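You operate a simulated robot arm through the tools that you are given. There is no shell and no other tool. Be economical: measure what you need, move in short steps, check, and stop when the job is done.

You run a simulated two-armed robot. Do the job below in one go: nothing can be reset, and whatever is moved stays where it is left.

## Task
Pick up the guide plate that says "452" from the tooling bench top with one hand, pass it to the other hand and put it on the oil bench top. Set down upright: guide plate.

Only the result counts: the job must be done as asked and must still hold three seconds after the hand-in. Knocking over, shifting, dropping, spilling or breaking anything else fails it.

## Robot
Two 7-joint arms with two-finger grippers on one trunk, on a base that drives. Base frame: it is fixed to the floor where the robot stands at the start and does not move with it; the origin is under the middle of the robot, x ahead of it, y to its left, z up. Units: mm, degrees, N and s.
The left shoulder is at the start at [60, 123, 945], the right one opposite. With the tool pointing down near the work surface each hand reaches from about 360 to 800 mm from the robot's upright axis, wherever it stands, measured 20 degrees to its own side. Places, roughly: oil bench top [800, 4000, 800]. Payload 1.47 kg a hand.
The tool frame of a hand sits at the grasp point between the pads (the TCP): z along the fingers, y along the line on which they close. The tips reach 16 mm beyond it. Largest opening 87 mm; the body of the gripper starts 55 mm behind the TCP.
Orientation is that of the tool frame in the base frame, as a unit quaternion [x, y, z, w]. With the fingers straight down and closing along the base's y, the tool's x points along the base's -x, its y along +y and its z along -z.

## Interface
- The arms move only by the tool jog_arm. It takes "left_steps", "right_steps" or both (then of equal length, played together; a hand with none holds still); each is a list of rows, each an object (a shift or turn left out is 0, a gripper value left out holds the last) with "hand": the closure in counts, from 0 (fully open) to 255 (shut); "xyz": the shift along the tool's x, y, z in units of 20 mm (1.0 is 20 mm), a list of three; "turn": the turn, a rotation vector about the tool's x, y, z in units of 5 degrees (1.0 is 5 degrees), a list of three. In form: [{"hand": hand, "xyz": [tx, ty, tz], "turn": [wx, wy, wz]}, ...]. A call has 1 to 20 rows; each row shifts and turns the commanded pose from where the row before left it, along the tool's axes as they then stand. A call with a number of a shift or a turn outside -1 to 1 is refused whole. A row lasts 0.2 s, in which the tool goes at most 50 mm and 8.6 degrees; a call with a longer step from one row to the next is refused whole, and so is a gripper value outside its range. Where a pose cannot be reached the arm comes as near as it can. A force on the tool above 40 N (or 10 N above the force at the start of the call, whichever is more), or a blocked arm, ends the call early, and 0.2 s more pass. Each finger travels about 153 mm/s and halts on what it meets, pressing with about 20 N; the grip force reading is that of the motor and also rises with nothing between the fingers. The clock runs only during rows and for 0.2 s after the last one: add rows that do not move to give the fingers time. It gives the time, the measured TCP pose, the force on the tool (base axes), the opening and the grip force at its end, in the units of the frame above (readings bear some noise), with the torque about the TCP (base axes, N m) and any sound that the robot's microphone picked up.
- Cameras (640 x 400 px; columns grow to the right, rows downward): "scene" is now at [90.9, 4.2, 1501.2]; the picture's right is [0.07, -1.00, 0.00], its down [-0.72, -0.05, -0.69] and it looks along [0.69, 0.05, -0.73] (base axes); focal length 295 px, centre (320, 200). "left" rides on the left gripper at [73, -12, -90] in its tool frame; the picture's right is [0.16, 0.99, 0.00], its down [-0.72, 0.12, -0.68] and it looks along [-0.67, 0.11, 0.73] (tool axes); focal length 247 px, centre (320, 200). "right" rides on the right gripper at [73, 12, -90] in its tool frame; the picture's right is [-0.16, 0.99, 0.00], its down [-0.72, -0.12, -0.68] and it looks along [-0.67, -0.11, 0.73] (tool axes); focal length 247 px, centre (320, 200). There is no depth. A picture from a camera that has moved, and an enlarged one, comes with that camera's place and axes in the base frame and with its lens.
- snapshot(camera): a new picture of that camera. The clock stands still meanwhile.
- slide_trunk(by): slides the trunk up (or, below 0, down) by that many mm; the arms and the scene camera ride with it, the base frame stays. It gives what a move gives, with no picture.
- steer(legs): drives the robot by 1 to 6 legs, each [ahead, left, turn to the left] in mm, mm and degrees, along the robot's own axes; the way and the turn of a leg run together, so that a leg with both is an arc; at most 1500 mm and 180 degrees a leg. The arms and the cameras ride along, it lands a little off, and it stops where it bumps. It gives what a move gives.
- head_to(pan, tilt): turns the head with the scene camera to pan (to the left, within 120 degrees either way) and tilt (down, from -29 to 69), counted from straight ahead of the robot. It gives what a move gives.
- close_up(camera, box): a new picture of the part [left, top, right, bottom] of that camera's present view, enlarged. The clock stands still meanwhile.
- finish_job(): hands the job in; it is judged then, once.

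Go step by step. Nothing tells you exact positions but the pictures and the camera data: compare them with the known pose of the tool, close in by small moves and look again before you grip or let go. The budget is 120 turns and 108 pictures, counting those below and the enlarged ones. Unless the task says otherwise, let go and move clear before handing in, and close with one line.

The tools are called after ">>>" as a command line: name --argument value ..., lists and objects as JSON in quotes. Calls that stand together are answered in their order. jog_arm: Moves the arms, as the interface text tells. Its arguments: {"type":"object","properties":{"left_steps":{"type":"array","items":{"type":"object","properties":{"hand":{"type":"number"},"xyz":{"type":"array","items":{"type":"number"}},"turn":{"type":"array","items":{"type":"number"}}}}},"right_steps":{"type":"array","items":{"type":"object","properties":{"hand":{"type":"number"},"xyz":{"type":"array","items":{"type":"number"}},"turn":{"type":"array","items":{"type":"number"}}}}}},"required":[]} The other tools are called the same way: slide_trunk (by) slides the trunk up or down; steer (legs) drives the base; head_to (pan, tilt) turns the head that bears the scene camera; snapshot (camera) takes a picture; close_up (camera, box) takes an enlarged picture of a part of a camera's view; finish_job () hands the job in.

At the start:

```text
time_s: 0.0
left_tool_pos: [447.2, 329.9, 1138.0]
left_ee_rot: [0.0, 1.0, 0.0, 0.0]
left_contact_force: [-0.5, -0.2, 0.2]
left_moment: [-0.04, 0.04, 0.03]
left_gripper_width: 86.8
left_finger_force: 0.0
right_tool_pos: [450.7, -118.8, 1080.9]
right_ee_rot: [0.0, 1.0, 0.0, 0.0]
right_contact_force: [-0.4, -0.1, 1.0]
right_moment: [0.0, 0.02, 0.03]
right_gripper_width: 87.0
right_finger_force: 0.1
trunk travel left (down, up): [-100.0, 130.0]
robot x, y, heading: [2.0, -0.9, 0.2]
head pan, tilt: [3.8, 46.5]
```

scene: 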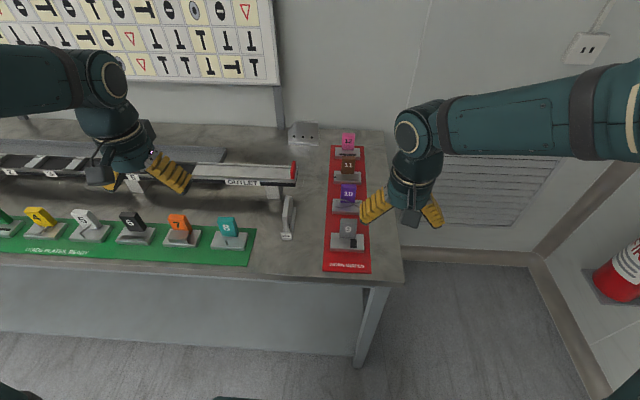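
right: 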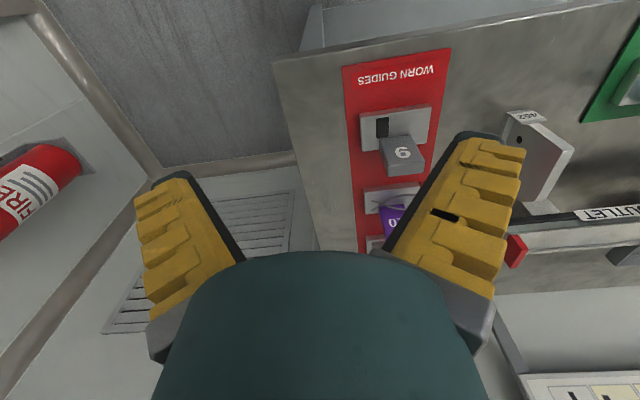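
left: 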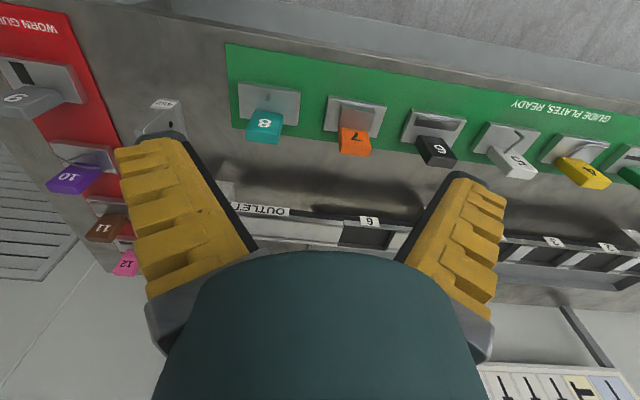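

I see a gray upright plate with a "452" label between the outlet and the red mat, probably the target. I will take enlarged pictures to measure it.

>>> close_up --camera "scene" --box '[240, 120, 400, 280]'

>>> close_up --camera "right" --box '[440, 60, 640, 260]'

>>> close_up --camera "left" --box '[80, 60, 280, 220]'

```text
2.50 times, centred on (320, 200) of scene
camera zoom: at [90.9, 4.2, 1501.2], right [0.07, -1.0, 0.0], down [-0.72, -0.05, -0.69], along [0.69, 0.05, -0.73], focal length 738 px, centre (320, 200)
```

zoom: 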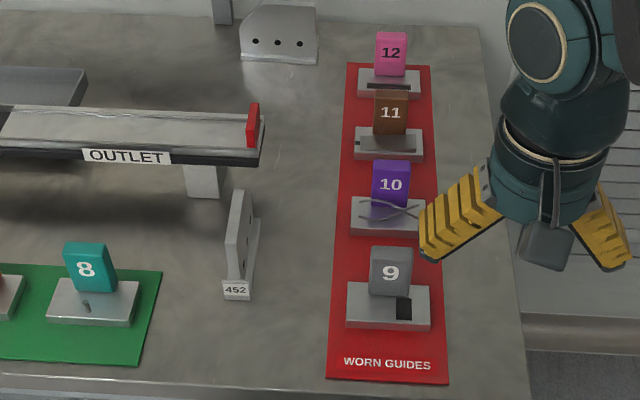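

```text
2.00 times, centred on (540, 160) of right
camera zoom: at [377.6, -107.3, 1171.8], right [0.16, 0.99, 0.0], down [0.72, -0.12, 0.68], along [0.67, -0.11, -0.73], focal length 494 px, centre (-120, 280)
```

zoom: 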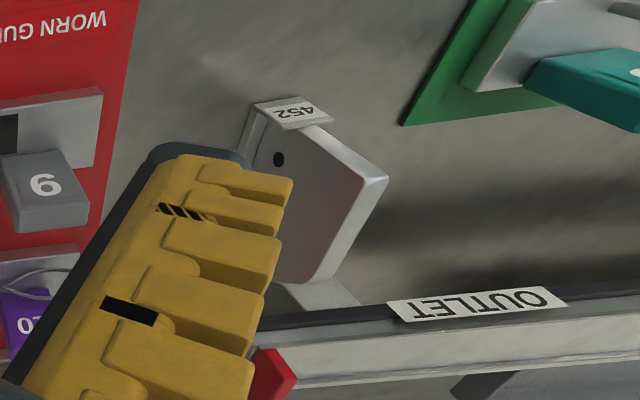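

```text
2.50 times, centred on (180, 140) of left
camera zoom: at [375.3, 319.2, 1228.5], right [-0.16, 0.99, 0.0], down [0.72, 0.12, 0.68], along [0.67, 0.11, -0.73], focal length 617 px, centre (670, 350)
```

zoom: 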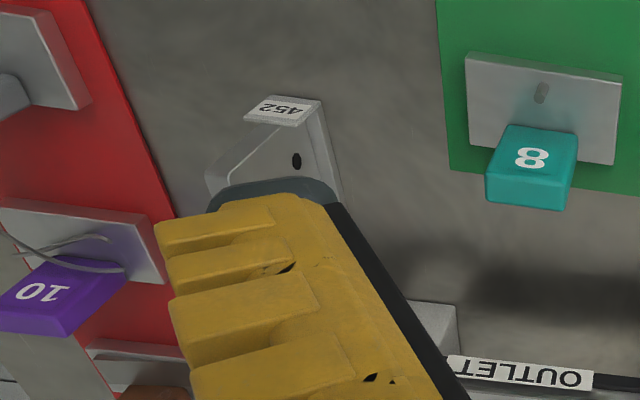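

Triangulating, the plate runs along x from about 549 to 620 at y≈124. The bench top is at z≈862 and the plate's top at z≈957. I move the right hand over in front of it for a closer look.

>>> jog_arm --right_steps '[{"xyz": [0.2, 1, 0]}, {"xyz": [0.2, 1, 0]}, {"xyz": [0.2, 1, 0]}, {"xyz": [0.2, 1, 0]}, {"xyz": [0.2, 1, 0]}, {"xyz": [0.2, 1, 0]}, {"xyz": [0.2, 1, 0]}, {"xyz": [0.2, 1, 0]}, {"xyz": [0.2, 1, 0]}, {"xyz": [0.2, 1, 0]}, {"xyz": [0, 1, 0]}, {"xyz": [0, 1, 0]}]' --left_steps '[{"xyz": [0, 1, 0]}, {"xyz": [0, 1, 0]}, {"xyz": [0, 1, 0]}, {"xyz": [0, 1, 0]}, {"xyz": [0, 0.5, 0]}, {}, {}, {}, {}, {}, {}, {}]'

>>> snapshot --camera "right"

>>> snapshot --camera "scene"

```text
time_s: 2.6
left_tool_pos: [446.4, 422.3, 1140.8]
left_ee_rot: [0.0, 1.0, -0.001, 0.0]
left_contact_force: [0.1, 0.0, -0.6]
left_moment: [0.0, 0.0, 0.01]
left_gripper_width: 87.0
left_finger_force: 0.0
right_tool_pos: [412.5, 122.4, 1082.0]
right_ee_rot: [0.0, 1.0, 0.0, 0.0]
right_contact_force: [-0.7, 0.5, -0.4]
right_moment: [-0.02, -0.06, 0.04]
right_gripper_width: 87.0
right_finger_force: 0.0
trunk travel left (down, up): [-100.0, 130.0]
robot x, y, heading: [4.1, -1.0, -0.1]
head pan, tilt: [3.8, 46.5]
```

```text
101 pictures are left
camera right: at [339.4, 133.5, 1172.8], right [0.16, 0.99, 0.0], down [0.72, -0.12, 0.68], along [0.67, -0.11, -0.73], focal length 247 px, centre (320, 200)
```

right: 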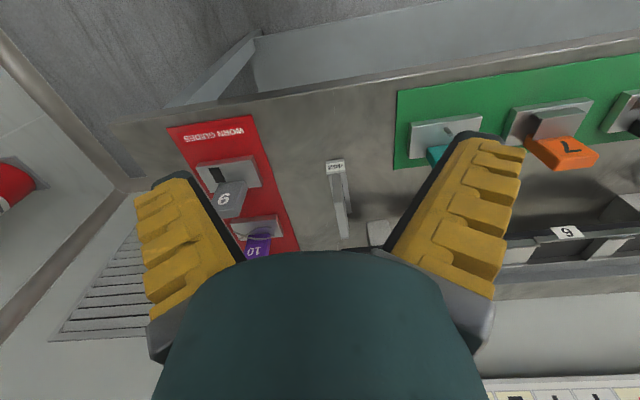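

```text
100 pictures are left
camera scene: at [90.9, 4.8, 1501.2], right [0.07, -1.0, 0.0], down [-0.72, -0.05, -0.69], along [0.69, 0.05, -0.73], focal length 295 px, centre (320, 200)
```

scene: 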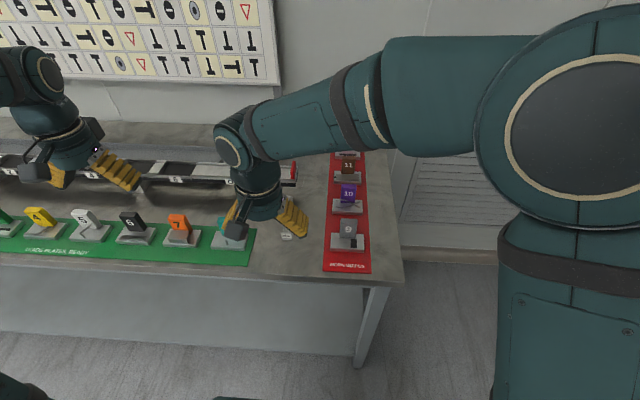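

Now I pitch the right hand 45° forward, so it can grip the plate's near edge from the front.

>>> jog_arm --right_steps '[{"turn": [0, -1, 0]}, {"turn": [0, -1, 0]}, {"turn": [0, -1, 0]}, {"turn": [0, -1, 0]}, {"turn": [0, -1, 0]}, {"turn": [0, -1, 0]}, {"turn": [0, -1, 0]}, {"turn": [0, -1, 0]}, {"turn": [0, -1, 0]}, {}]'

>>> snapshot --camera "right"

>>> snapshot --camera "scene"

```text
time_s: 4.8
left_tool_pos: [446.6, 421.1, 1140.6]
left_ee_rot: [0.0, 1.0, 0.0, 0.0]
left_contact_force: [1.2, 0.1, 0.3]
left_moment: [-0.02, -0.03, 0.0]
left_gripper_width: 87.0
left_finger_force: 0.0
right_tool_pos: [409.2, 121.7, 1081.7]
right_ee_rot: [0.0, 0.924, -0.001, 0.383]
right_contact_force: [-0.3, -0.4, -0.3]
right_moment: [0.05, 0.0, -0.01]
right_gripper_width: 87.2
right_finger_force: 0.1
trunk travel left (down, up): [-100.0, 130.0]
robot x, y, heading: [-0.1, -1.7, -0.1]
head pan, tilt: [3.8, 46.5]
```

```text
99 pictures are left
camera right: at [295.6, 132.3, 1093.9], right [0.11, 0.99, 0.11], down [0.03, -0.12, 0.99], along [0.99, -0.11, -0.04], focal length 247 px, centre (320, 200)
```

right: 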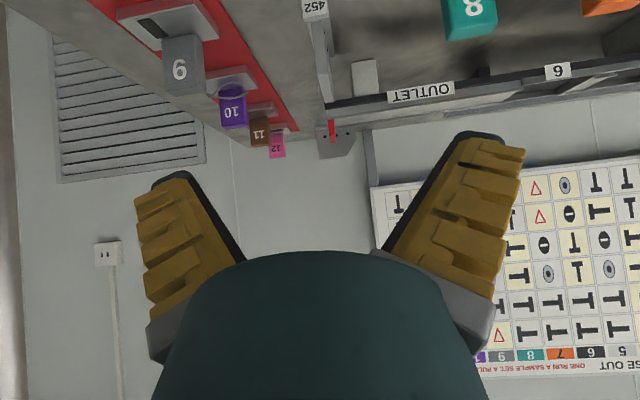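

```text
98 pictures are left
camera scene: at [91.1, 4.0, 1501.2], right [0.07, -1.0, 0.0], down [-0.72, -0.05, -0.69], along [0.69, 0.05, -0.73], focal length 295 px, centre (320, 200)
```

scene: 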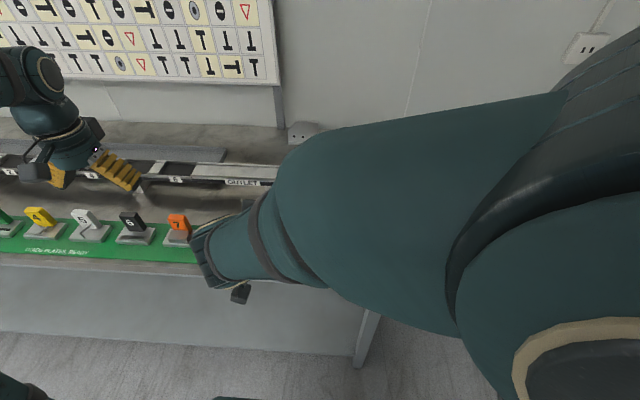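

>>> close_up --camera "right" --box '[260, 0, 420, 100]'

>>> close_up --camera "left" --box '[0, 0, 240, 150]'

```text
4.00 times, centred on (340, 50) of right
camera zoom: at [295.6, 132.3, 1093.9], right [0.11, 0.99, 0.11], down [0.03, -0.12, 0.99], along [0.99, -0.11, -0.04], focal length 988 px, centre (240, 800)
```

zoom: 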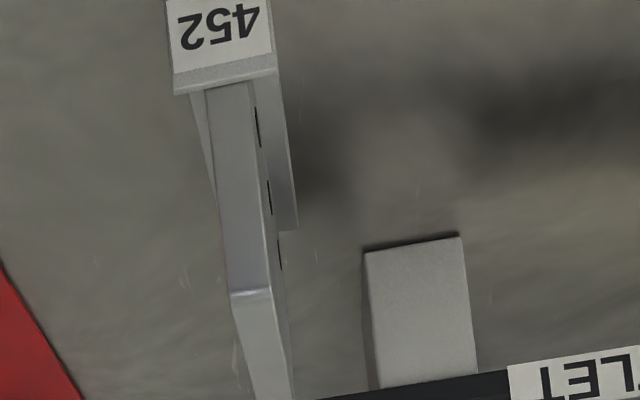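

```text
2.67 times, centred on (120, 75) of left
camera zoom: at [374.7, 409.6, 1229.2], right [-0.16, 0.99, 0.0], down [0.72, 0.12, 0.68], along [0.67, 0.11, -0.73], focal length 659 px, centre (853, 533)
```

zoom: 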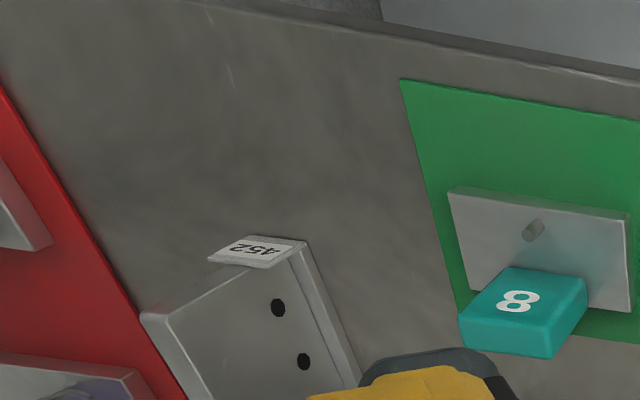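

Both hands reach well. I lower the right hand to look at the plate from the front, at its own height.

>>> jog_arm --right_steps '[{"xyz": [0.535, 0, 0.72]}, {"xyz": [0.535, 0, 0.72]}, {"xyz": [0.535, 0, 0.72]}, {"xyz": [0.535, 0, 0.72]}, {"xyz": [0.535, 0, 0.72]}, {"xyz": [0.535, 0, 0.72]}, {"xyz": [0.535, 0, 0.72]}, {"xyz": [0.535, 0, 0.72]}, {}]'

>>> snapshot --camera "right"

>>> snapshot --camera "scene"

```text
time_s: 6.8
left_tool_pos: [444.7, 421.6, 1140.8]
left_ee_rot: [-0.001, 1.0, 0.001, -0.001]
left_contact_force: [0.2, -1.4, 0.3]
left_moment: [0.01, -0.03, 0.02]
left_gripper_width: 87.2
left_finger_force: 0.0
right_tool_pos: [429.4, 122.3, 937.9]
right_ee_rot: [0.0, 0.924, 0.0, 0.383]
right_contact_force: [0.6, 0.5, 0.4]
right_moment: [0.01, -0.04, 0.01]
right_gripper_width: 87.1
right_finger_force: 0.0
trunk travel left (down, up): [-100.0, 130.0]
robot x, y, heading: [-1.0, 1.3, 0.0]
head pan, tilt: [3.8, 46.5]
```

```text
95 pictures are left
camera right: at [315.5, 133.6, 950.1], right [0.11, 0.99, 0.11], down [0.03, -0.12, 0.99], along [0.99, -0.11, -0.04], focal length 247 px, centre (320, 200)
```

right: 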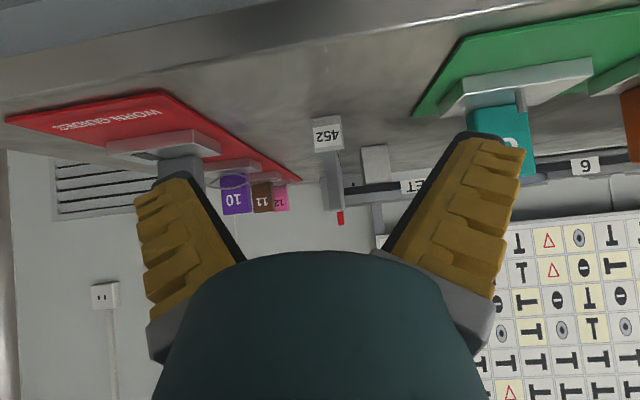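

```text
94 pictures are left
camera scene: at [90.6, 4.1, 1501.2], right [0.07, -1.0, 0.0], down [-0.72, -0.05, -0.69], along [0.69, 0.05, -0.72], focal length 295 px, centre (320, 200)
```

scene: 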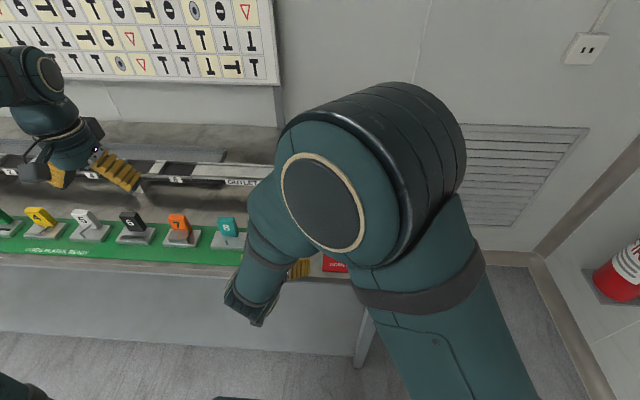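

>>> close_up --camera "right" --box '[264, 100, 392, 230]'

```text
3.08 times, centred on (328, 165) of right
camera zoom: at [315.5, 133.6, 950.1], right [0.11, 0.99, 0.11], down [0.03, -0.12, 0.99], along [0.99, -0.11, -0.04], focal length 760 px, centre (295, 308)
```

zoom: 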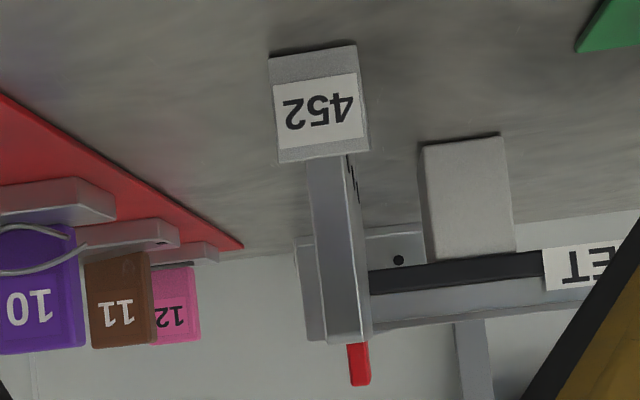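

The base block is about 29 mm wide and 33 mm high (x 546–618, y≈122), and the plate above it is 12 mm thick up to z≈952. The right hand will grip the base block from the front at 45°. That leaves the plate's top free for the left hand.

>>> jog_arm --right_steps '[{"xyz": [-0.9, 0, 0.1]}, {"xyz": [-0.9, 0, 0.1]}, {"xyz": [-0.9, 0, 0.1]}, {"xyz": [-0.85, 0, 0.1]}, {"xyz": [0, 0, 1]}, {"xyz": [0, 0, 1]}, {"xyz": [0, 0, 1]}, {"xyz": [0, 0, 1]}, {}]'

>>> snapshot --camera "right"

>>> snapshot --camera "left"

```text
time_s: 8.8
left_tool_pos: [446.2, 421.0, 1140.7]
left_ee_rot: [0.0, 1.0, 0.0, 0.0]
left_contact_force: [0.0, 0.7, -0.8]
left_moment: [0.03, 0.02, -0.02]
left_gripper_width: 87.1
left_finger_force: 0.0
right_tool_pos: [543.1, 120.9, 927.6]
right_ee_rot: [0.0, 0.924, 0.0, 0.383]
right_contact_force: [-0.6, 0.4, 0.4]
right_moment: [-0.03, 0.02, 0.02]
right_gripper_width: 87.3
right_finger_force: 0.1
trunk travel left (down, up): [-100.0, 130.0]
robot x, y, heading: [1.0, 0.7, -0.1]
head pan, tilt: [3.8, 46.5]
```

```text
92 pictures are left
camera right: at [429.0, 132.4, 940.7], right [0.11, 0.99, 0.11], down [0.03, -0.12, 0.99], along [0.99, -0.11, -0.04], focal length 247 px, centre (320, 200)
```

right: 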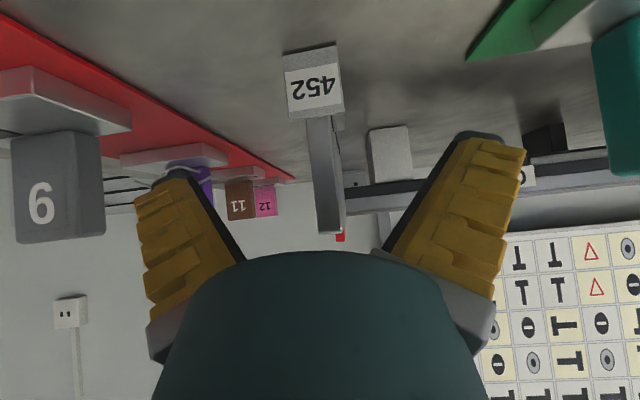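

```text
91 pictures are left
camera left: at [374.3, 409.8, 1229.4], right [-0.16, 0.99, 0.0], down [0.72, 0.12, 0.68], along [0.67, 0.11, -0.73], focal length 247 px, centre (320, 200)
```

left: 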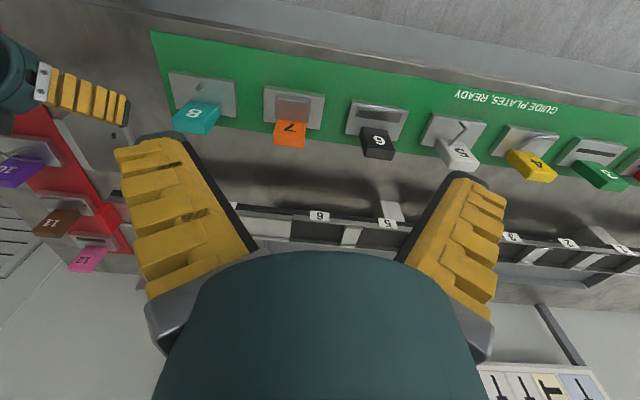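

The measurements agree. I move in the last 40 mm and close on the base.

>>> jog_arm --right_steps '[{"xyz": [0.04, 0.02, 0.5]}, {"xyz": [0.04, 0.02, 0.5]}, {"xyz": [0.04, 0.02, 0.5]}, {"xyz": [0.04, 0.02, 0.5]}, {}, {"hand": 80}, {"hand": 120}, {"hand": 150}, {"hand": 180}, {"hand": 255}, {}, {}]'

>>> snapshot --camera "right"

```text
time_s: 11.4
left_tool_pos: [445.7, 419.7, 1139.9]
left_ee_rot: [0.0, 1.0, -0.001, 0.0]
left_contact_force: [0.0, 0.1, 0.3]
left_moment: [-0.02, 0.01, 0.0]
left_gripper_width: 86.9
left_finger_force: 0.1
right_tool_pos: [567.8, 124.3, 898.3]
right_ee_rot: [0.001, 0.924, 0.0, 0.383]
right_contact_force: [-1.5, -0.8, 2.9]
right_moment: [-0.04, -0.03, 0.0]
right_gripper_width: 8.0
right_finger_force: 20.2
trunk travel left (down, up): [-100.0, 130.0]
robot x, y, heading: [-2.3, -0.1, -0.2]
head pan, tilt: [3.8, 46.5]
```

```text
90 pictures are left
camera right: at [454.0, 133.6, 909.6], right [0.11, 0.99, 0.11], down [0.03, -0.12, 0.99], along [0.99, -0.11, -0.04], focal length 247 px, centre (320, 200)
```

right: 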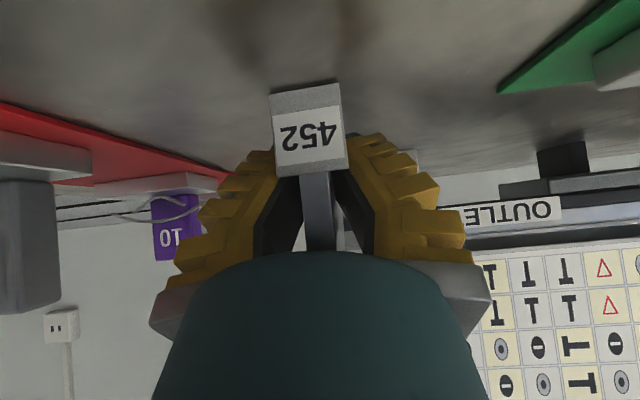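

The grip is firm, but the opening is 8 mm, so the fingers hold the plate itself just behind the label block. I lift it straight up and check.

>>> jog_arm --right_steps '[{"xyz": [-0.25, 0, -0.25]}, {"xyz": [-0.25, 0, -0.25]}, {"xyz": [-0.5, 0, -0.5]}, {"xyz": [-0.5, 0, -0.5]}, {"xyz": [-0.5, 0, -0.5]}, {"xyz": [-0.5, 0, -0.5]}, {"xyz": [-0.5, 0, -0.5]}, {"xyz": [-0.5, 0, -0.5]}, {"xyz": [-0.5, 0, -0.5]}, {"xyz": [-0.5, 0, -0.5]}, {"xyz": [-0.5, 0, -0.5]}, {}]'

>>> snapshot --camera "right"

>>> snapshot --camera "left"

```text
time_s: 14.0
left_tool_pos: [446.1, 421.5, 1139.6]
left_ee_rot: [0.0, 1.0, 0.0, 0.0]
left_contact_force: [0.6, 0.1, 0.3]
left_moment: [0.0, 0.0, 0.05]
left_gripper_width: 87.0
left_finger_force: 0.0
right_tool_pos: [568.1, 124.5, 1035.6]
right_ee_rot: [0.0, 0.924, 0.0, 0.383]
right_contact_force: [-0.5, 0.2, -4.9]
right_moment: [0.0, 0.1, -0.02]
right_gripper_width: 6.1
right_finger_force: 20.2
trunk travel left (down, up): [-100.0, 130.0]
robot x, y, heading: [-4.9, 4.4, -0.1]
head pan, tilt: [3.8, 46.5]
```

```text
89 pictures are left
camera right: at [454.6, 134.5, 1048.7], right [0.11, 0.99, 0.11], down [0.03, -0.12, 0.99], along [0.99, -0.11, -0.04], focal length 247 px, centre (320, 200)
```

right: 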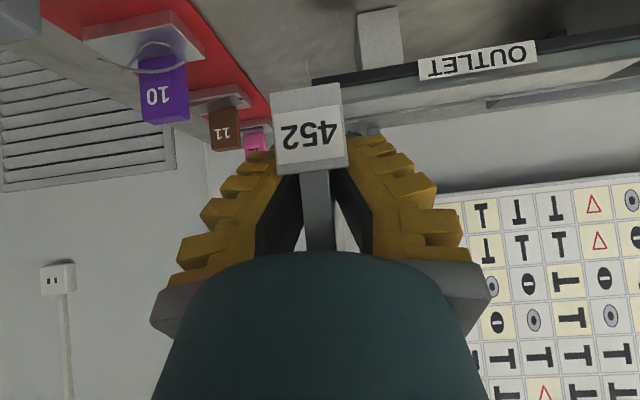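

```text
88 pictures are left
camera left: at [374.9, 409.8, 1229.1], right [-0.16, 0.99, 0.0], down [0.72, 0.12, 0.68], along [0.67, 0.11, -0.73], focal length 247 px, centre (320, 200)
```

left: 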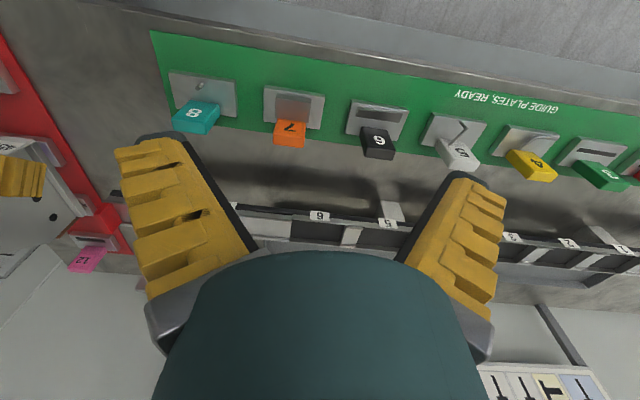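

The plate is held upright and weighs about 0.5 kg. I back away from the bench a bit and look left toward the oil bench.

>>> steer --legs '[[-250, 0, 0]]'

>>> head_to --pan 80 --tilt 20

>>> snapshot --camera "scene"

```text
time_s: 15.8
left_tool_pos: [193.7, 423.0, 1140.7]
left_ee_rot: [-0.003, 1.0, 0.0, 0.0]
left_contact_force: [1.0, -0.2, 0.5]
left_moment: [0.01, -0.04, 0.01]
left_gripper_width: 87.1
left_finger_force: 0.0
right_tool_pos: [316.8, 126.4, 1036.8]
right_ee_rot: [-0.002, 0.924, 0.001, 0.383]
right_contact_force: [-0.5, 0.2, -3.3]
right_moment: [-0.01, 0.13, 0.01]
right_gripper_width: 5.9
right_finger_force: 19.7
trunk travel left (down, up): [-100.0, 130.0]
robot x, y, heading: [-252.7, -1.0, 0.2]
head pan, tilt: [3.8, 46.5]
```

```text
time_s: 17.3
left_tool_pos: [194.6, 422.7, 1139.7]
left_ee_rot: [-0.003, 1.0, 0.0, 0.0]
left_contact_force: [-0.4, -0.5, 0.1]
left_moment: [0.04, 0.02, -0.01]
left_gripper_width: 87.0
left_finger_force: 0.1
right_tool_pos: [318.3, 126.3, 1035.7]
right_ee_rot: [-0.002, 0.924, 0.001, 0.383]
right_contact_force: [-0.5, -0.3, -4.3]
right_moment: [0.02, 0.12, 0.0]
right_gripper_width: 5.9
right_finger_force: 20.0
trunk travel left (down, up): [-100.0, 130.0]
robot x, y, heading: [-248.1, -0.9, 0.5]
head pan, tilt: [80.0, 20.0]
```

```text
87 pictures are left
camera scene: at [-223.2, 90.2, 1541.9], right [0.99, -0.17, 0.0], down [-0.06, -0.34, -0.94], along [0.16, 0.93, -0.34], focal length 295 px, centre (320, 200)
```

scene: 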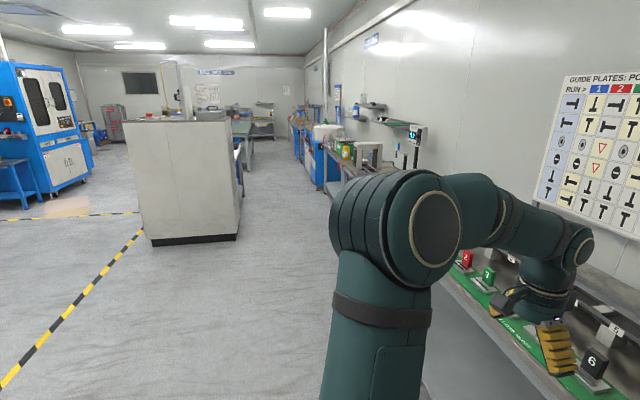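

The oil bench is further along the same wall, with a clear lane to it. I first set up the handover: the right hand yaws +90° so the plate lies along y, and the left hand yaws −90°.

>>> jog_arm --right_steps '[{"turn": [-0.707, 0, -0.707]}, {"turn": [-0.707, 0, -0.707]}, {"turn": [-0.707, 0, -0.707]}, {"turn": [-0.707, 0, -0.707]}, {"turn": [-0.707, 0, -0.707]}, {"turn": [-0.707, 0, -0.707]}, {"turn": [-0.707, 0, -0.707]}, {"turn": [-0.707, 0, -0.707]}, {"turn": [-0.707, 0, -0.707]}, {"turn": [-0.707, 0, -0.707]}, {"turn": [-0.707, 0, -0.707]}, {"turn": [-0.707, 0, -0.707]}, {"turn": [-0.707, 0, -0.707]}, {"turn": [-0.707, 0, -0.707]}, {"turn": [-0.707, 0, -0.707]}, {"turn": [-0.707, 0, -0.707]}, {"turn": [-0.707, 0, -0.707]}, {"turn": [-0.707, 0, -0.707]}, {}]' --left_steps '[{"turn": [0, 0, 1]}, {"turn": [0, 0, 1]}, {"turn": [0, 0, 1]}, {"turn": [0, 0, 1]}, {"turn": [0, 0, 1]}, {"turn": [0, 0, 1]}, {"turn": [0, 0, 1]}, {"turn": [0, 0, 1]}, {"turn": [0, 0, 1]}, {"turn": [0, 0, 1]}, {"turn": [0, 0, 1]}, {"turn": [0, 0, 1]}, {"turn": [0, 0, 1]}, {"turn": [0, 0, 1]}, {"turn": [0, 0, 1]}, {"turn": [0, 0, 1]}, {"turn": [0, 0, 1]}, {"turn": [0, 0, 1]}, {}]'

>>> head_to --pan 10 --tilt 45

>>> snapshot --camera "scene"

>>> snapshot --camera "left"

```text
time_s: 21.3
left_tool_pos: [193.4, 422.8, 1140.5]
left_ee_rot: [0.706, 0.708, 0.0, -0.001]
left_contact_force: [0.0, -0.1, 0.4]
left_moment: [-0.02, -0.01, 0.0]
left_gripper_width: 87.0
left_finger_force: 0.0
right_tool_pos: [316.6, 125.7, 1036.2]
right_ee_rot: [0.654, -0.652, -0.271, -0.271]
right_contact_force: [-0.5, 1.1, -3.7]
right_moment: [-0.14, 0.0, 0.02]
right_gripper_width: 6.0
right_finger_force: 19.7
trunk travel left (down, up): [-100.0, 130.0]
robot x, y, heading: [-251.6, 1.3, 0.3]
head pan, tilt: [80.0, 20.0]
```

```text
time_s: 22.7
left_tool_pos: [193.7, 422.6, 1141.1]
left_ee_rot: [0.705, 0.709, 0.0, 0.0]
left_contact_force: [-0.2, -0.5, 0.7]
left_moment: [0.02, -0.01, -0.01]
left_gripper_width: 87.0
left_finger_force: 0.1
right_tool_pos: [317.2, 125.9, 1036.3]
right_ee_rot: [0.654, -0.653, -0.271, -0.27]
right_contact_force: [-1.2, 0.2, -3.3]
right_moment: [-0.12, 0.0, -0.02]
right_gripper_width: 6.0
right_finger_force: 19.9
trunk travel left (down, up): [-100.0, 130.0]
robot x, y, heading: [-251.5, -0.7, 0.4]
head pan, tilt: [10.0, 45.0]
```

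```text
86 pictures are left
camera scene: at [-159.0, 13.0, 1503.3], right [0.18, -0.98, 0.0], down [-0.7, -0.13, -0.71], along [0.7, 0.13, -0.71], focal length 295 px, centre (320, 200)
```

scene: 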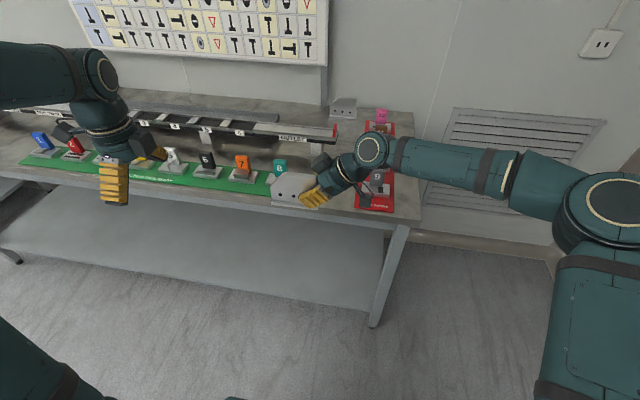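

```text
85 pictures are left
camera left: at [183.0, 495.3, 1229.0], right [0.99, 0.16, 0.0], down [0.12, -0.72, 0.68], along [0.11, -0.67, -0.73], focal length 247 px, centre (320, 200)
```

left: 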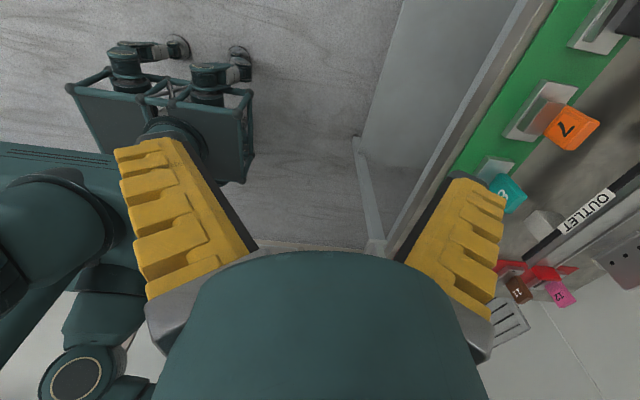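

>>> close_up --camera "scene" --box '[240, 120, 400, 220]'

>>> snapshot --camera "right"

```text
4.00 times, centred on (320, 170) of scene
camera zoom: at [-159.0, 13.0, 1503.3], right [0.18, -0.98, 0.0], down [-0.7, -0.13, -0.71], along [0.7, 0.13, -0.71], focal length 1182 px, centre (320, 320)
```

zoom: 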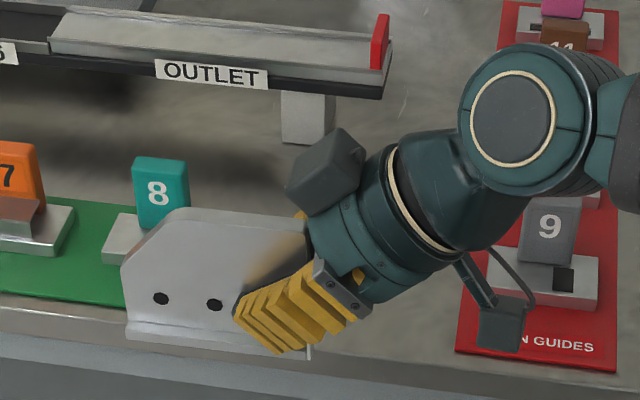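

```text
83 pictures are left
camera right: at [306.8, 10.3, 1048.7], right [-0.99, 0.11, 0.11], down [0.12, 0.03, 0.99], along [0.1, 0.99, -0.04], focal length 247 px, centre (320, 200)
```

right: 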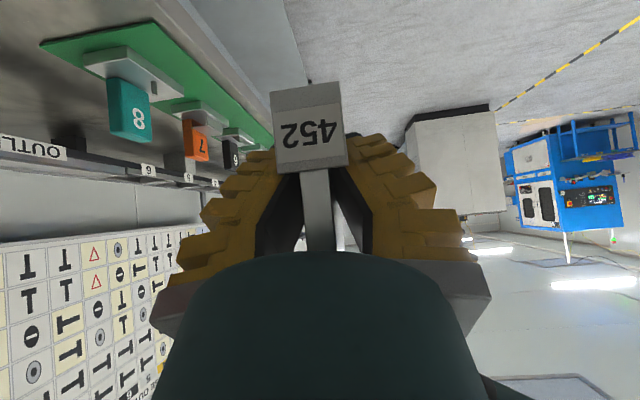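

The plate is longer than I took it for: about 115 mm, with a chamfered far top corner, and its weight centre is about 29 mm from the grip. The left hand will come in at 45° over the chamfer, which keeps the two grippers clear of each other. I pitch it and bring it to a standoff.

>>> jog_arm --left_steps '[{"turn": [0, -1, 0]}, {"turn": [0, -1, 0]}, {"turn": [0, -1, 0]}, {"turn": [0, -1, 0]}, {"turn": [0, -1, 0]}, {"turn": [0, -1, 0]}, {"turn": [0, -1, 0]}, {"turn": [0, -1, 0]}, {"turn": [0, -1, 0]}, {"xyz": [-0.59, 0.62, 0.55]}, {"xyz": [-0.59, 0.62, 0.55]}, {"xyz": [-0.59, 0.62, 0.55]}, {"xyz": [-0.59, 0.62, 0.55]}, {"xyz": [-0.59, 0.62, 0.55]}, {"xyz": [-0.59, 0.62, 0.55]}, {"xyz": [-0.59, 0.62, 0.55]}, {"xyz": [-0.59, 0.62, 0.55]}, {"xyz": [-0.59, 0.62, 0.55]}, {"xyz": [-0.59, 0.62, 0.55]}]'

>>> snapshot --camera "scene"

>>> snapshot --camera "left"

```text
time_s: 26.7
left_tool_pos: [319.4, 261.1, 1142.9]
left_ee_rot: [0.651, 0.655, -0.27, 0.27]
left_contact_force: [0.4, -0.9, 0.5]
left_moment: [0.0, -0.02, -0.02]
left_gripper_width: 86.8
left_finger_force: 0.0
right_tool_pos: [318.3, 125.3, 1036.6]
right_ee_rot: [0.655, -0.652, -0.272, -0.27]
right_contact_force: [-0.1, -0.5, -3.6]
right_moment: [-0.12, -0.02, 0.02]
right_gripper_width: 5.8
right_finger_force: 20.4
trunk travel left (down, up): [-100.0, 130.0]
robot x, y, heading: [-250.1, 1.2, 0.1]
head pan, tilt: [10.0, 45.0]
```

```text
82 pictures are left
camera scene: at [-158.6, 12.7, 1503.2], right [0.18, -0.98, 0.0], down [-0.7, -0.13, -0.71], along [0.7, 0.13, -0.71], focal length 295 px, centre (320, 200)
```

scene: 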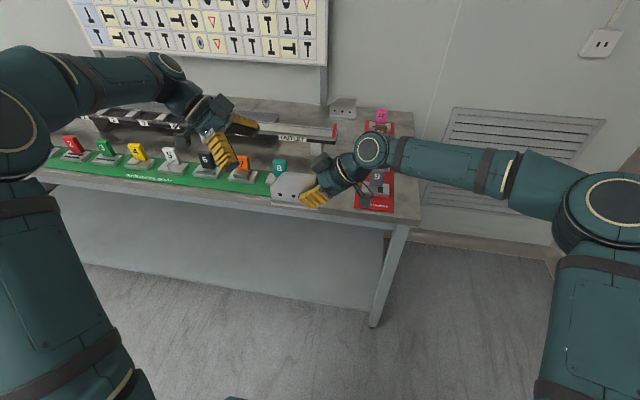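

```text
81 pictures are left
camera left: at [307.6, 376.0, 1154.8], right [0.99, 0.12, -0.11], down [0.12, -0.03, 0.99], along [0.11, -0.99, -0.04], focal length 247 px, centre (320, 200)
```

left: 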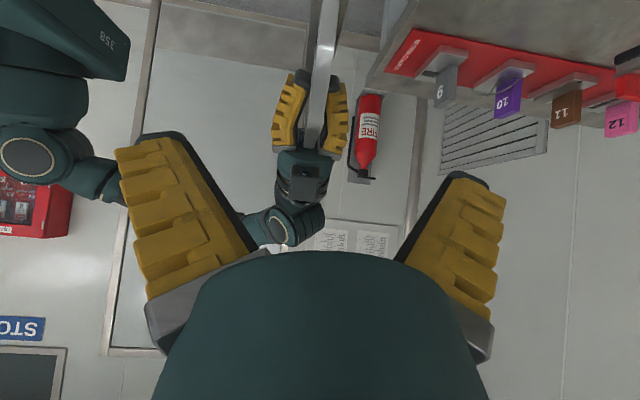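

The left hand lines up with the plate (x≈319). I move in along the finger axis and look before closing.

>>> jog_arm --left_steps '[{"xyz": [0, 0, 1]}, {"xyz": [0, 0, 1]}, {"xyz": [0, 0, 1]}, {"xyz": [0, 0, 1]}, {"xyz": [0, 0, 0.95]}, {"xyz": [0, 0, 0.95]}, {}]'

>>> close_up --camera "scene" --box '[200, 100, 400, 225]'

>>> snapshot --camera "left"

```text
time_s: 28.3
left_tool_pos: [319.4, 179.2, 1063.0]
left_ee_rot: [0.652, 0.655, -0.27, 0.271]
left_contact_force: [1.4, -0.3, 0.5]
left_moment: [0.03, 0.01, 0.0]
left_gripper_width: 86.9
left_finger_force: 0.1
right_tool_pos: [317.1, 126.3, 1036.0]
right_ee_rot: [0.654, -0.653, -0.271, -0.27]
right_contact_force: [0.5, -0.5, -4.4]
right_moment: [-0.11, -0.01, 0.0]
right_gripper_width: 6.1
right_finger_force: 20.7
trunk travel left (down, up): [-100.0, 130.0]
robot x, y, heading: [-250.5, -2.1, 0.5]
head pan, tilt: [10.0, 45.0]
```

```text
3.20 times, centred on (300, 162) of scene
camera zoom: at [-159.2, 13.0, 1503.3], right [0.18, -0.98, 0.0], down [-0.7, -0.13, -0.71], along [0.7, 0.13, -0.71], focal length 945 px, centre (384, 320)
```

zoom: 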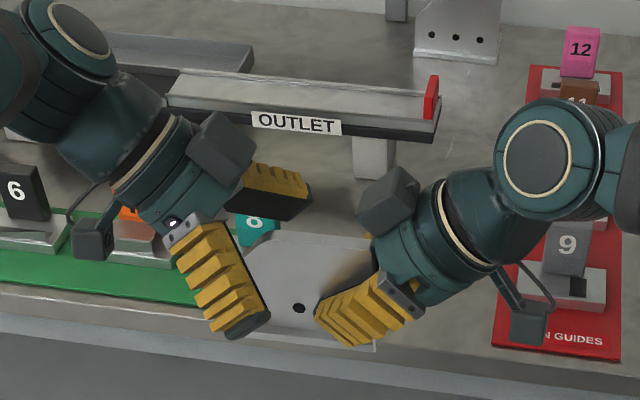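

```text
79 pictures are left
camera left: at [308.1, 293.8, 1073.4], right [0.99, 0.12, -0.11], down [0.12, -0.03, 0.99], along [0.11, -0.99, -0.04], focal length 247 px, centre (320, 200)
```

left: 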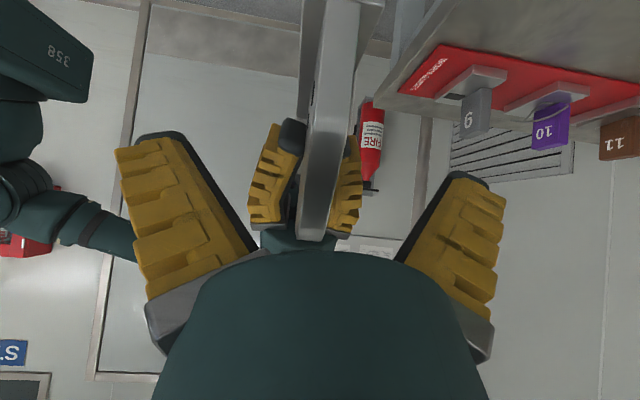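

There is ample clearance and the plate is centred. I close the left hand while the right one keeps holding.

>>> jog_arm --left_steps '[{"xyz": [0, -0.08, 0]}, {"hand": 100}, {"hand": 160}, {"hand": 190}, {"hand": 210}, {"hand": 255}, {}, {}]'

>>> snapshot --camera "left"

```text
time_s: 30.1
left_tool_pos: [318.9, 179.2, 1063.0]
left_ee_rot: [0.652, 0.655, -0.27, 0.271]
left_contact_force: [-1.9, 3.1, 3.7]
left_moment: [-0.07, 0.01, -0.01]
left_gripper_width: 8.6
left_finger_force: 20.4
right_tool_pos: [317.4, 124.9, 1036.6]
right_ee_rot: [0.654, -0.653, -0.271, -0.269]
right_contact_force: [2.7, -1.9, -6.2]
right_moment: [-0.19, 0.06, -0.12]
right_gripper_width: 6.0
right_finger_force: 19.9
trunk travel left (down, up): [-100.0, 130.0]
robot x, y, heading: [-253.5, 1.1, 0.3]
head pan, tilt: [10.0, 45.0]
```

```text
78 pictures are left
camera left: at [306.8, 293.7, 1073.8], right [0.99, 0.12, -0.11], down [0.12, -0.03, 0.99], along [0.11, -0.99, -0.04], focal length 247 px, centre (320, 200)
```

left: 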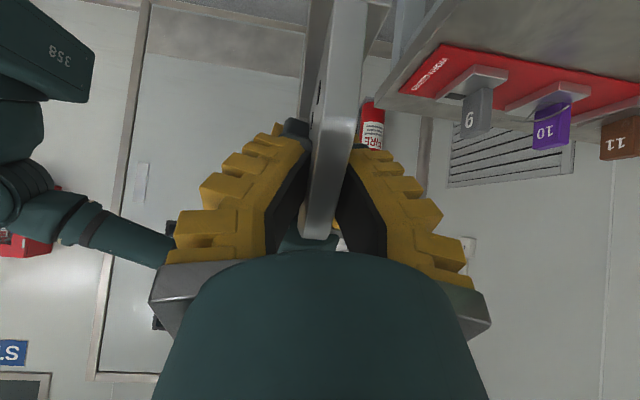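

Both hands hold it now. I open the right hand and back it off along its fingers.

>>> jog_arm --right_steps '[{"hand": 180}, {"hand": 100}, {"hand": 0}, {}, {}, {"xyz": [0, 0, -0.5]}, {"xyz": [0, 0, -1]}, {"xyz": [0, 0, -1]}, {"xyz": [0, 0, -1]}, {"xyz": [0, 0, -1]}, {"xyz": [0, 0, -1]}, {"xyz": [0, 0, -1]}, {"xyz": [0, 0, -1]}, {}]'

>>> close_up --camera "scene" --box '[180, 80, 420, 230]'

>>> snapshot --camera "right"

```text
time_s: 33.1
left_tool_pos: [317.4, 178.1, 1061.6]
left_ee_rot: [0.651, 0.655, -0.27, 0.272]
left_contact_force: [-0.2, 0.5, 0.1]
left_moment: [0.05, 0.05, 0.02]
left_gripper_width: 6.1
left_finger_force: 19.9
right_tool_pos: [317.0, 19.5, 1141.5]
right_ee_rot: [0.654, -0.652, -0.271, -0.27]
right_contact_force: [0.4, 1.3, -0.3]
right_moment: [-0.03, -0.02, -0.01]
right_gripper_width: 86.9
right_finger_force: 0.0
trunk travel left (down, up): [-100.0, 130.0]
robot x, y, heading: [-250.3, -2.9, 0.3]
head pan, tilt: [10.0, 45.0]
```

```text
2.67 times, centred on (300, 155) of scene
camera zoom: at [-158.8, 13.1, 1503.2], right [0.18, -0.98, 0.0], down [-0.7, -0.13, -0.71], along [0.7, 0.13, -0.71], focal length 788 px, centre (373, 320)
```

zoom: 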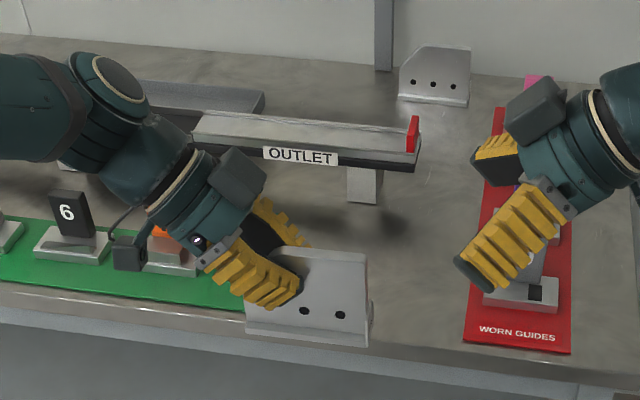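

```text
76 pictures are left
camera right: at [306.7, -95.6, 1154.9], right [-0.99, 0.11, 0.11], down [0.12, 0.03, 0.99], along [0.1, 0.99, -0.04], focal length 247 px, centre (320, 200)
```

right: 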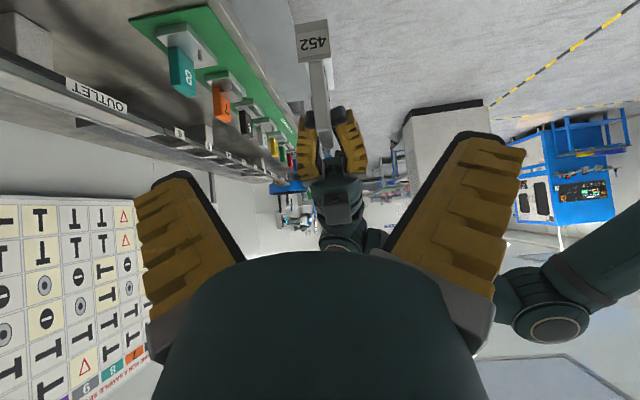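

The handover worked and the plate hangs level in the left hand. I turn the left hand back +90° so the plate points ahead, and move the right hand out of the way.

>>> jog_arm --left_steps '[{"turn": [-0.707, 0, -0.707]}, {"turn": [-0.707, 0, -0.707]}, {"turn": [-0.707, 0, -0.707]}, {"turn": [-0.707, 0, -0.707]}, {"turn": [-0.707, 0, -0.707]}, {"turn": [-0.707, 0, -0.707]}, {"turn": [-0.707, 0, -0.707]}, {"turn": [-0.707, 0, -0.707]}, {"turn": [-0.707, 0, -0.707]}, {"turn": [-0.707, 0, -0.707]}, {"turn": [-0.707, 0, -0.707]}, {"turn": [-0.707, 0, -0.707]}, {"turn": [-0.707, 0, -0.707]}, {"turn": [-0.707, 0, -0.707]}, {"turn": [-0.707, 0, -0.707]}, {"turn": [-0.707, 0, -0.707]}, {"turn": [-0.707, 0, -0.707]}, {"turn": [-0.707, 0, -0.707]}, {}]' --right_steps '[{"xyz": [0, 0, -1]}, {"xyz": [0, 0, -1]}, {"xyz": [0, 0, -1]}, {"xyz": [0, 0, -1]}, {"xyz": [0, 0, -1]}, {}, {}, {}, {}, {}, {"turn": [0.707, 0, 0.707]}, {"turn": [0.707, 0, 0.707]}, {"turn": [0.707, 0, 0.707]}, {"turn": [0.707, 0, 0.707]}, {"turn": [0.707, 0, 0.707]}, {"turn": [0.707, 0, 0.707]}, {"turn": [0.707, 0, 0.707]}, {"turn": [0.707, 0, 0.707]}, {"turn": [0.707, 0, 0.707]}]'

>>> snapshot --camera "scene"

>>> snapshot --camera "left"

```text
time_s: 37.1
left_tool_pos: [317.0, 180.4, 1062.1]
left_ee_rot: [-0.003, 0.924, 0.001, 0.383]
left_contact_force: [-0.2, -0.4, -0.5]
left_moment: [0.03, 0.07, -0.02]
left_gripper_width: 5.9
left_finger_force: 19.3
right_tool_pos: [317.6, -50.5, 1213.4]
right_ee_rot: [-0.355, 0.853, 0.147, 0.353]
right_contact_force: [-0.1, 0.3, 0.1]
right_moment: [0.01, 0.0, -0.01]
right_gripper_width: 87.1
right_finger_force: 0.1
trunk travel left (down, up): [-100.0, 130.0]
robot x, y, heading: [-247.9, -2.1, 0.4]
head pan, tilt: [10.0, 45.0]
```

```text
75 pictures are left
camera scene: at [-159.3, 13.8, 1503.3], right [0.18, -0.98, 0.0], down [-0.7, -0.13, -0.71], along [0.7, 0.13, -0.71], focal length 295 px, centre (320, 200)
```

scene: 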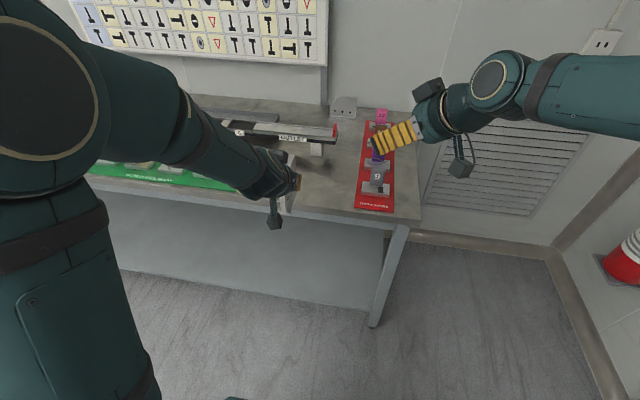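

```text
74 pictures are left
camera left: at [203.5, 167.8, 1073.9], right [-0.12, 0.99, -0.11], down [0.03, 0.12, 0.99], along [0.99, 0.11, -0.04], focal length 247 px, centre (320, 200)
```

left: 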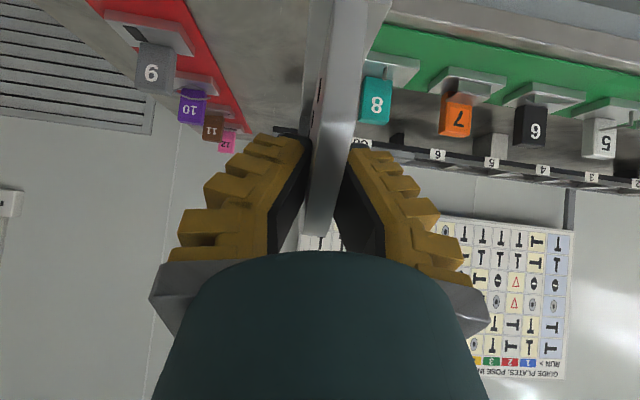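

The plate is secure. I pull the left hand in for the drive and look along the lane.

>>> jog_arm --left_steps '[{"xyz": [0.707, 0, -0.707]}, {"xyz": [0.707, 0, -0.707]}, {"xyz": [0.707, 0, -0.707]}, {"xyz": [0.707, 0, -0.707]}, {"xyz": [0.707, 0, -0.707]}, {"xyz": [0.707, 0, -0.707]}, {}]'

>>> head_to --pan 70 --tilt 15

>>> snapshot --camera "scene"

```text
time_s: 38.7
left_tool_pos: [199.5, 177.5, 1063.2]
left_ee_rot: [-0.001, 0.924, 0.0, 0.383]
left_contact_force: [0.4, 0.8, -0.3]
left_moment: [-0.02, 0.07, 0.0]
left_gripper_width: 5.9
left_finger_force: 19.7
right_tool_pos: [317.6, -50.9, 1213.5]
right_ee_rot: [-0.354, 0.853, 0.146, 0.354]
right_contact_force: [-0.1, 0.1, -0.6]
right_moment: [-0.01, 0.02, -0.02]
right_gripper_width: 87.2
right_finger_force: 0.0
trunk travel left (down, up): [-100.0, 130.0]
robot x, y, heading: [-249.1, -1.8, 0.3]
head pan, tilt: [10.0, 45.0]
```

```text
time_s: 40.0
left_tool_pos: [200.8, 178.0, 1062.9]
left_ee_rot: [-0.001, 0.924, 0.001, 0.382]
left_contact_force: [0.7, 0.4, 0.0]
left_moment: [0.0, 0.07, 0.03]
left_gripper_width: 5.9
left_finger_force: 19.9
right_tool_pos: [317.5, -49.4, 1213.3]
right_ee_rot: [-0.355, 0.853, 0.147, 0.353]
right_contact_force: [0.3, 0.2, -0.2]
right_moment: [0.0, 0.0, -0.02]
right_gripper_width: 87.2
right_finger_force: 0.1
trunk travel left (down, up): [-100.0, 130.0]
robot x, y, heading: [-254.3, 1.4, 0.1]
head pan, tilt: [70.0, 15.0]
```

```text
73 pictures are left
camera scene: at [-207.5, 86.3, 1550.0], right [0.94, -0.34, 0.0], down [-0.09, -0.24, -0.97], along [0.33, 0.91, -0.26], focal length 295 px, centre (320, 200)
```

scene: 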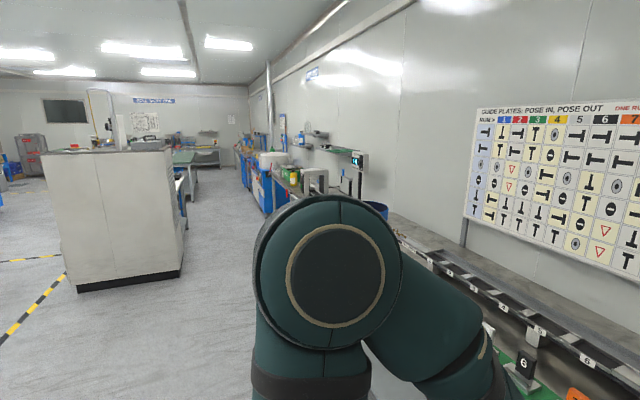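

>>> steer --legs '[[0, 1400, 0]]'

>>> snapshot --camera "scene"

```text
time_s: 52.5
left_tool_pos: [195.9, 1581.9, 1063.9]
left_ee_rot: [0.0, 0.924, 0.0, 0.382]
left_contact_force: [0.0, -0.4, 0.0]
left_moment: [0.02, 0.12, -0.02]
left_gripper_width: 6.2
left_finger_force: 19.7
right_tool_pos: [312.9, 1352.1, 1212.0]
right_ee_rot: [-0.354, 0.854, 0.146, 0.353]
right_contact_force: [0.0, 0.4, 0.4]
right_moment: [0.01, -0.01, 0.02]
right_gripper_width: 86.9
right_finger_force: 0.1
trunk travel left (down, up): [-100.0, 130.0]
robot x, y, heading: [-256.5, 1406.7, 0.2]
head pan, tilt: [70.0, 15.0]
```

```text
72 pictures are left
camera scene: at [-212.3, 1491.4, 1550.1], right [0.94, -0.34, 0.0], down [-0.09, -0.24, -0.97], along [0.33, 0.91, -0.26], focal length 295 px, centre (320, 200)
```

scene: 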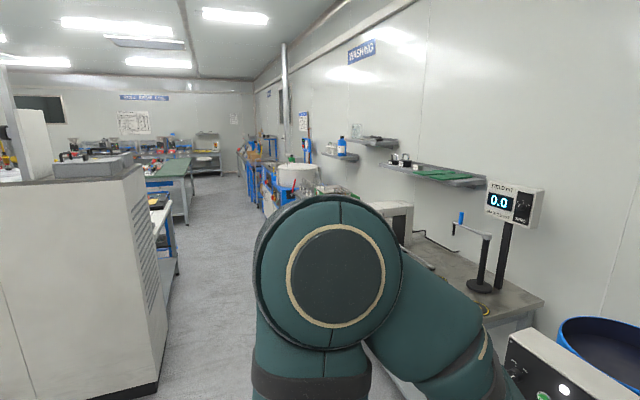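

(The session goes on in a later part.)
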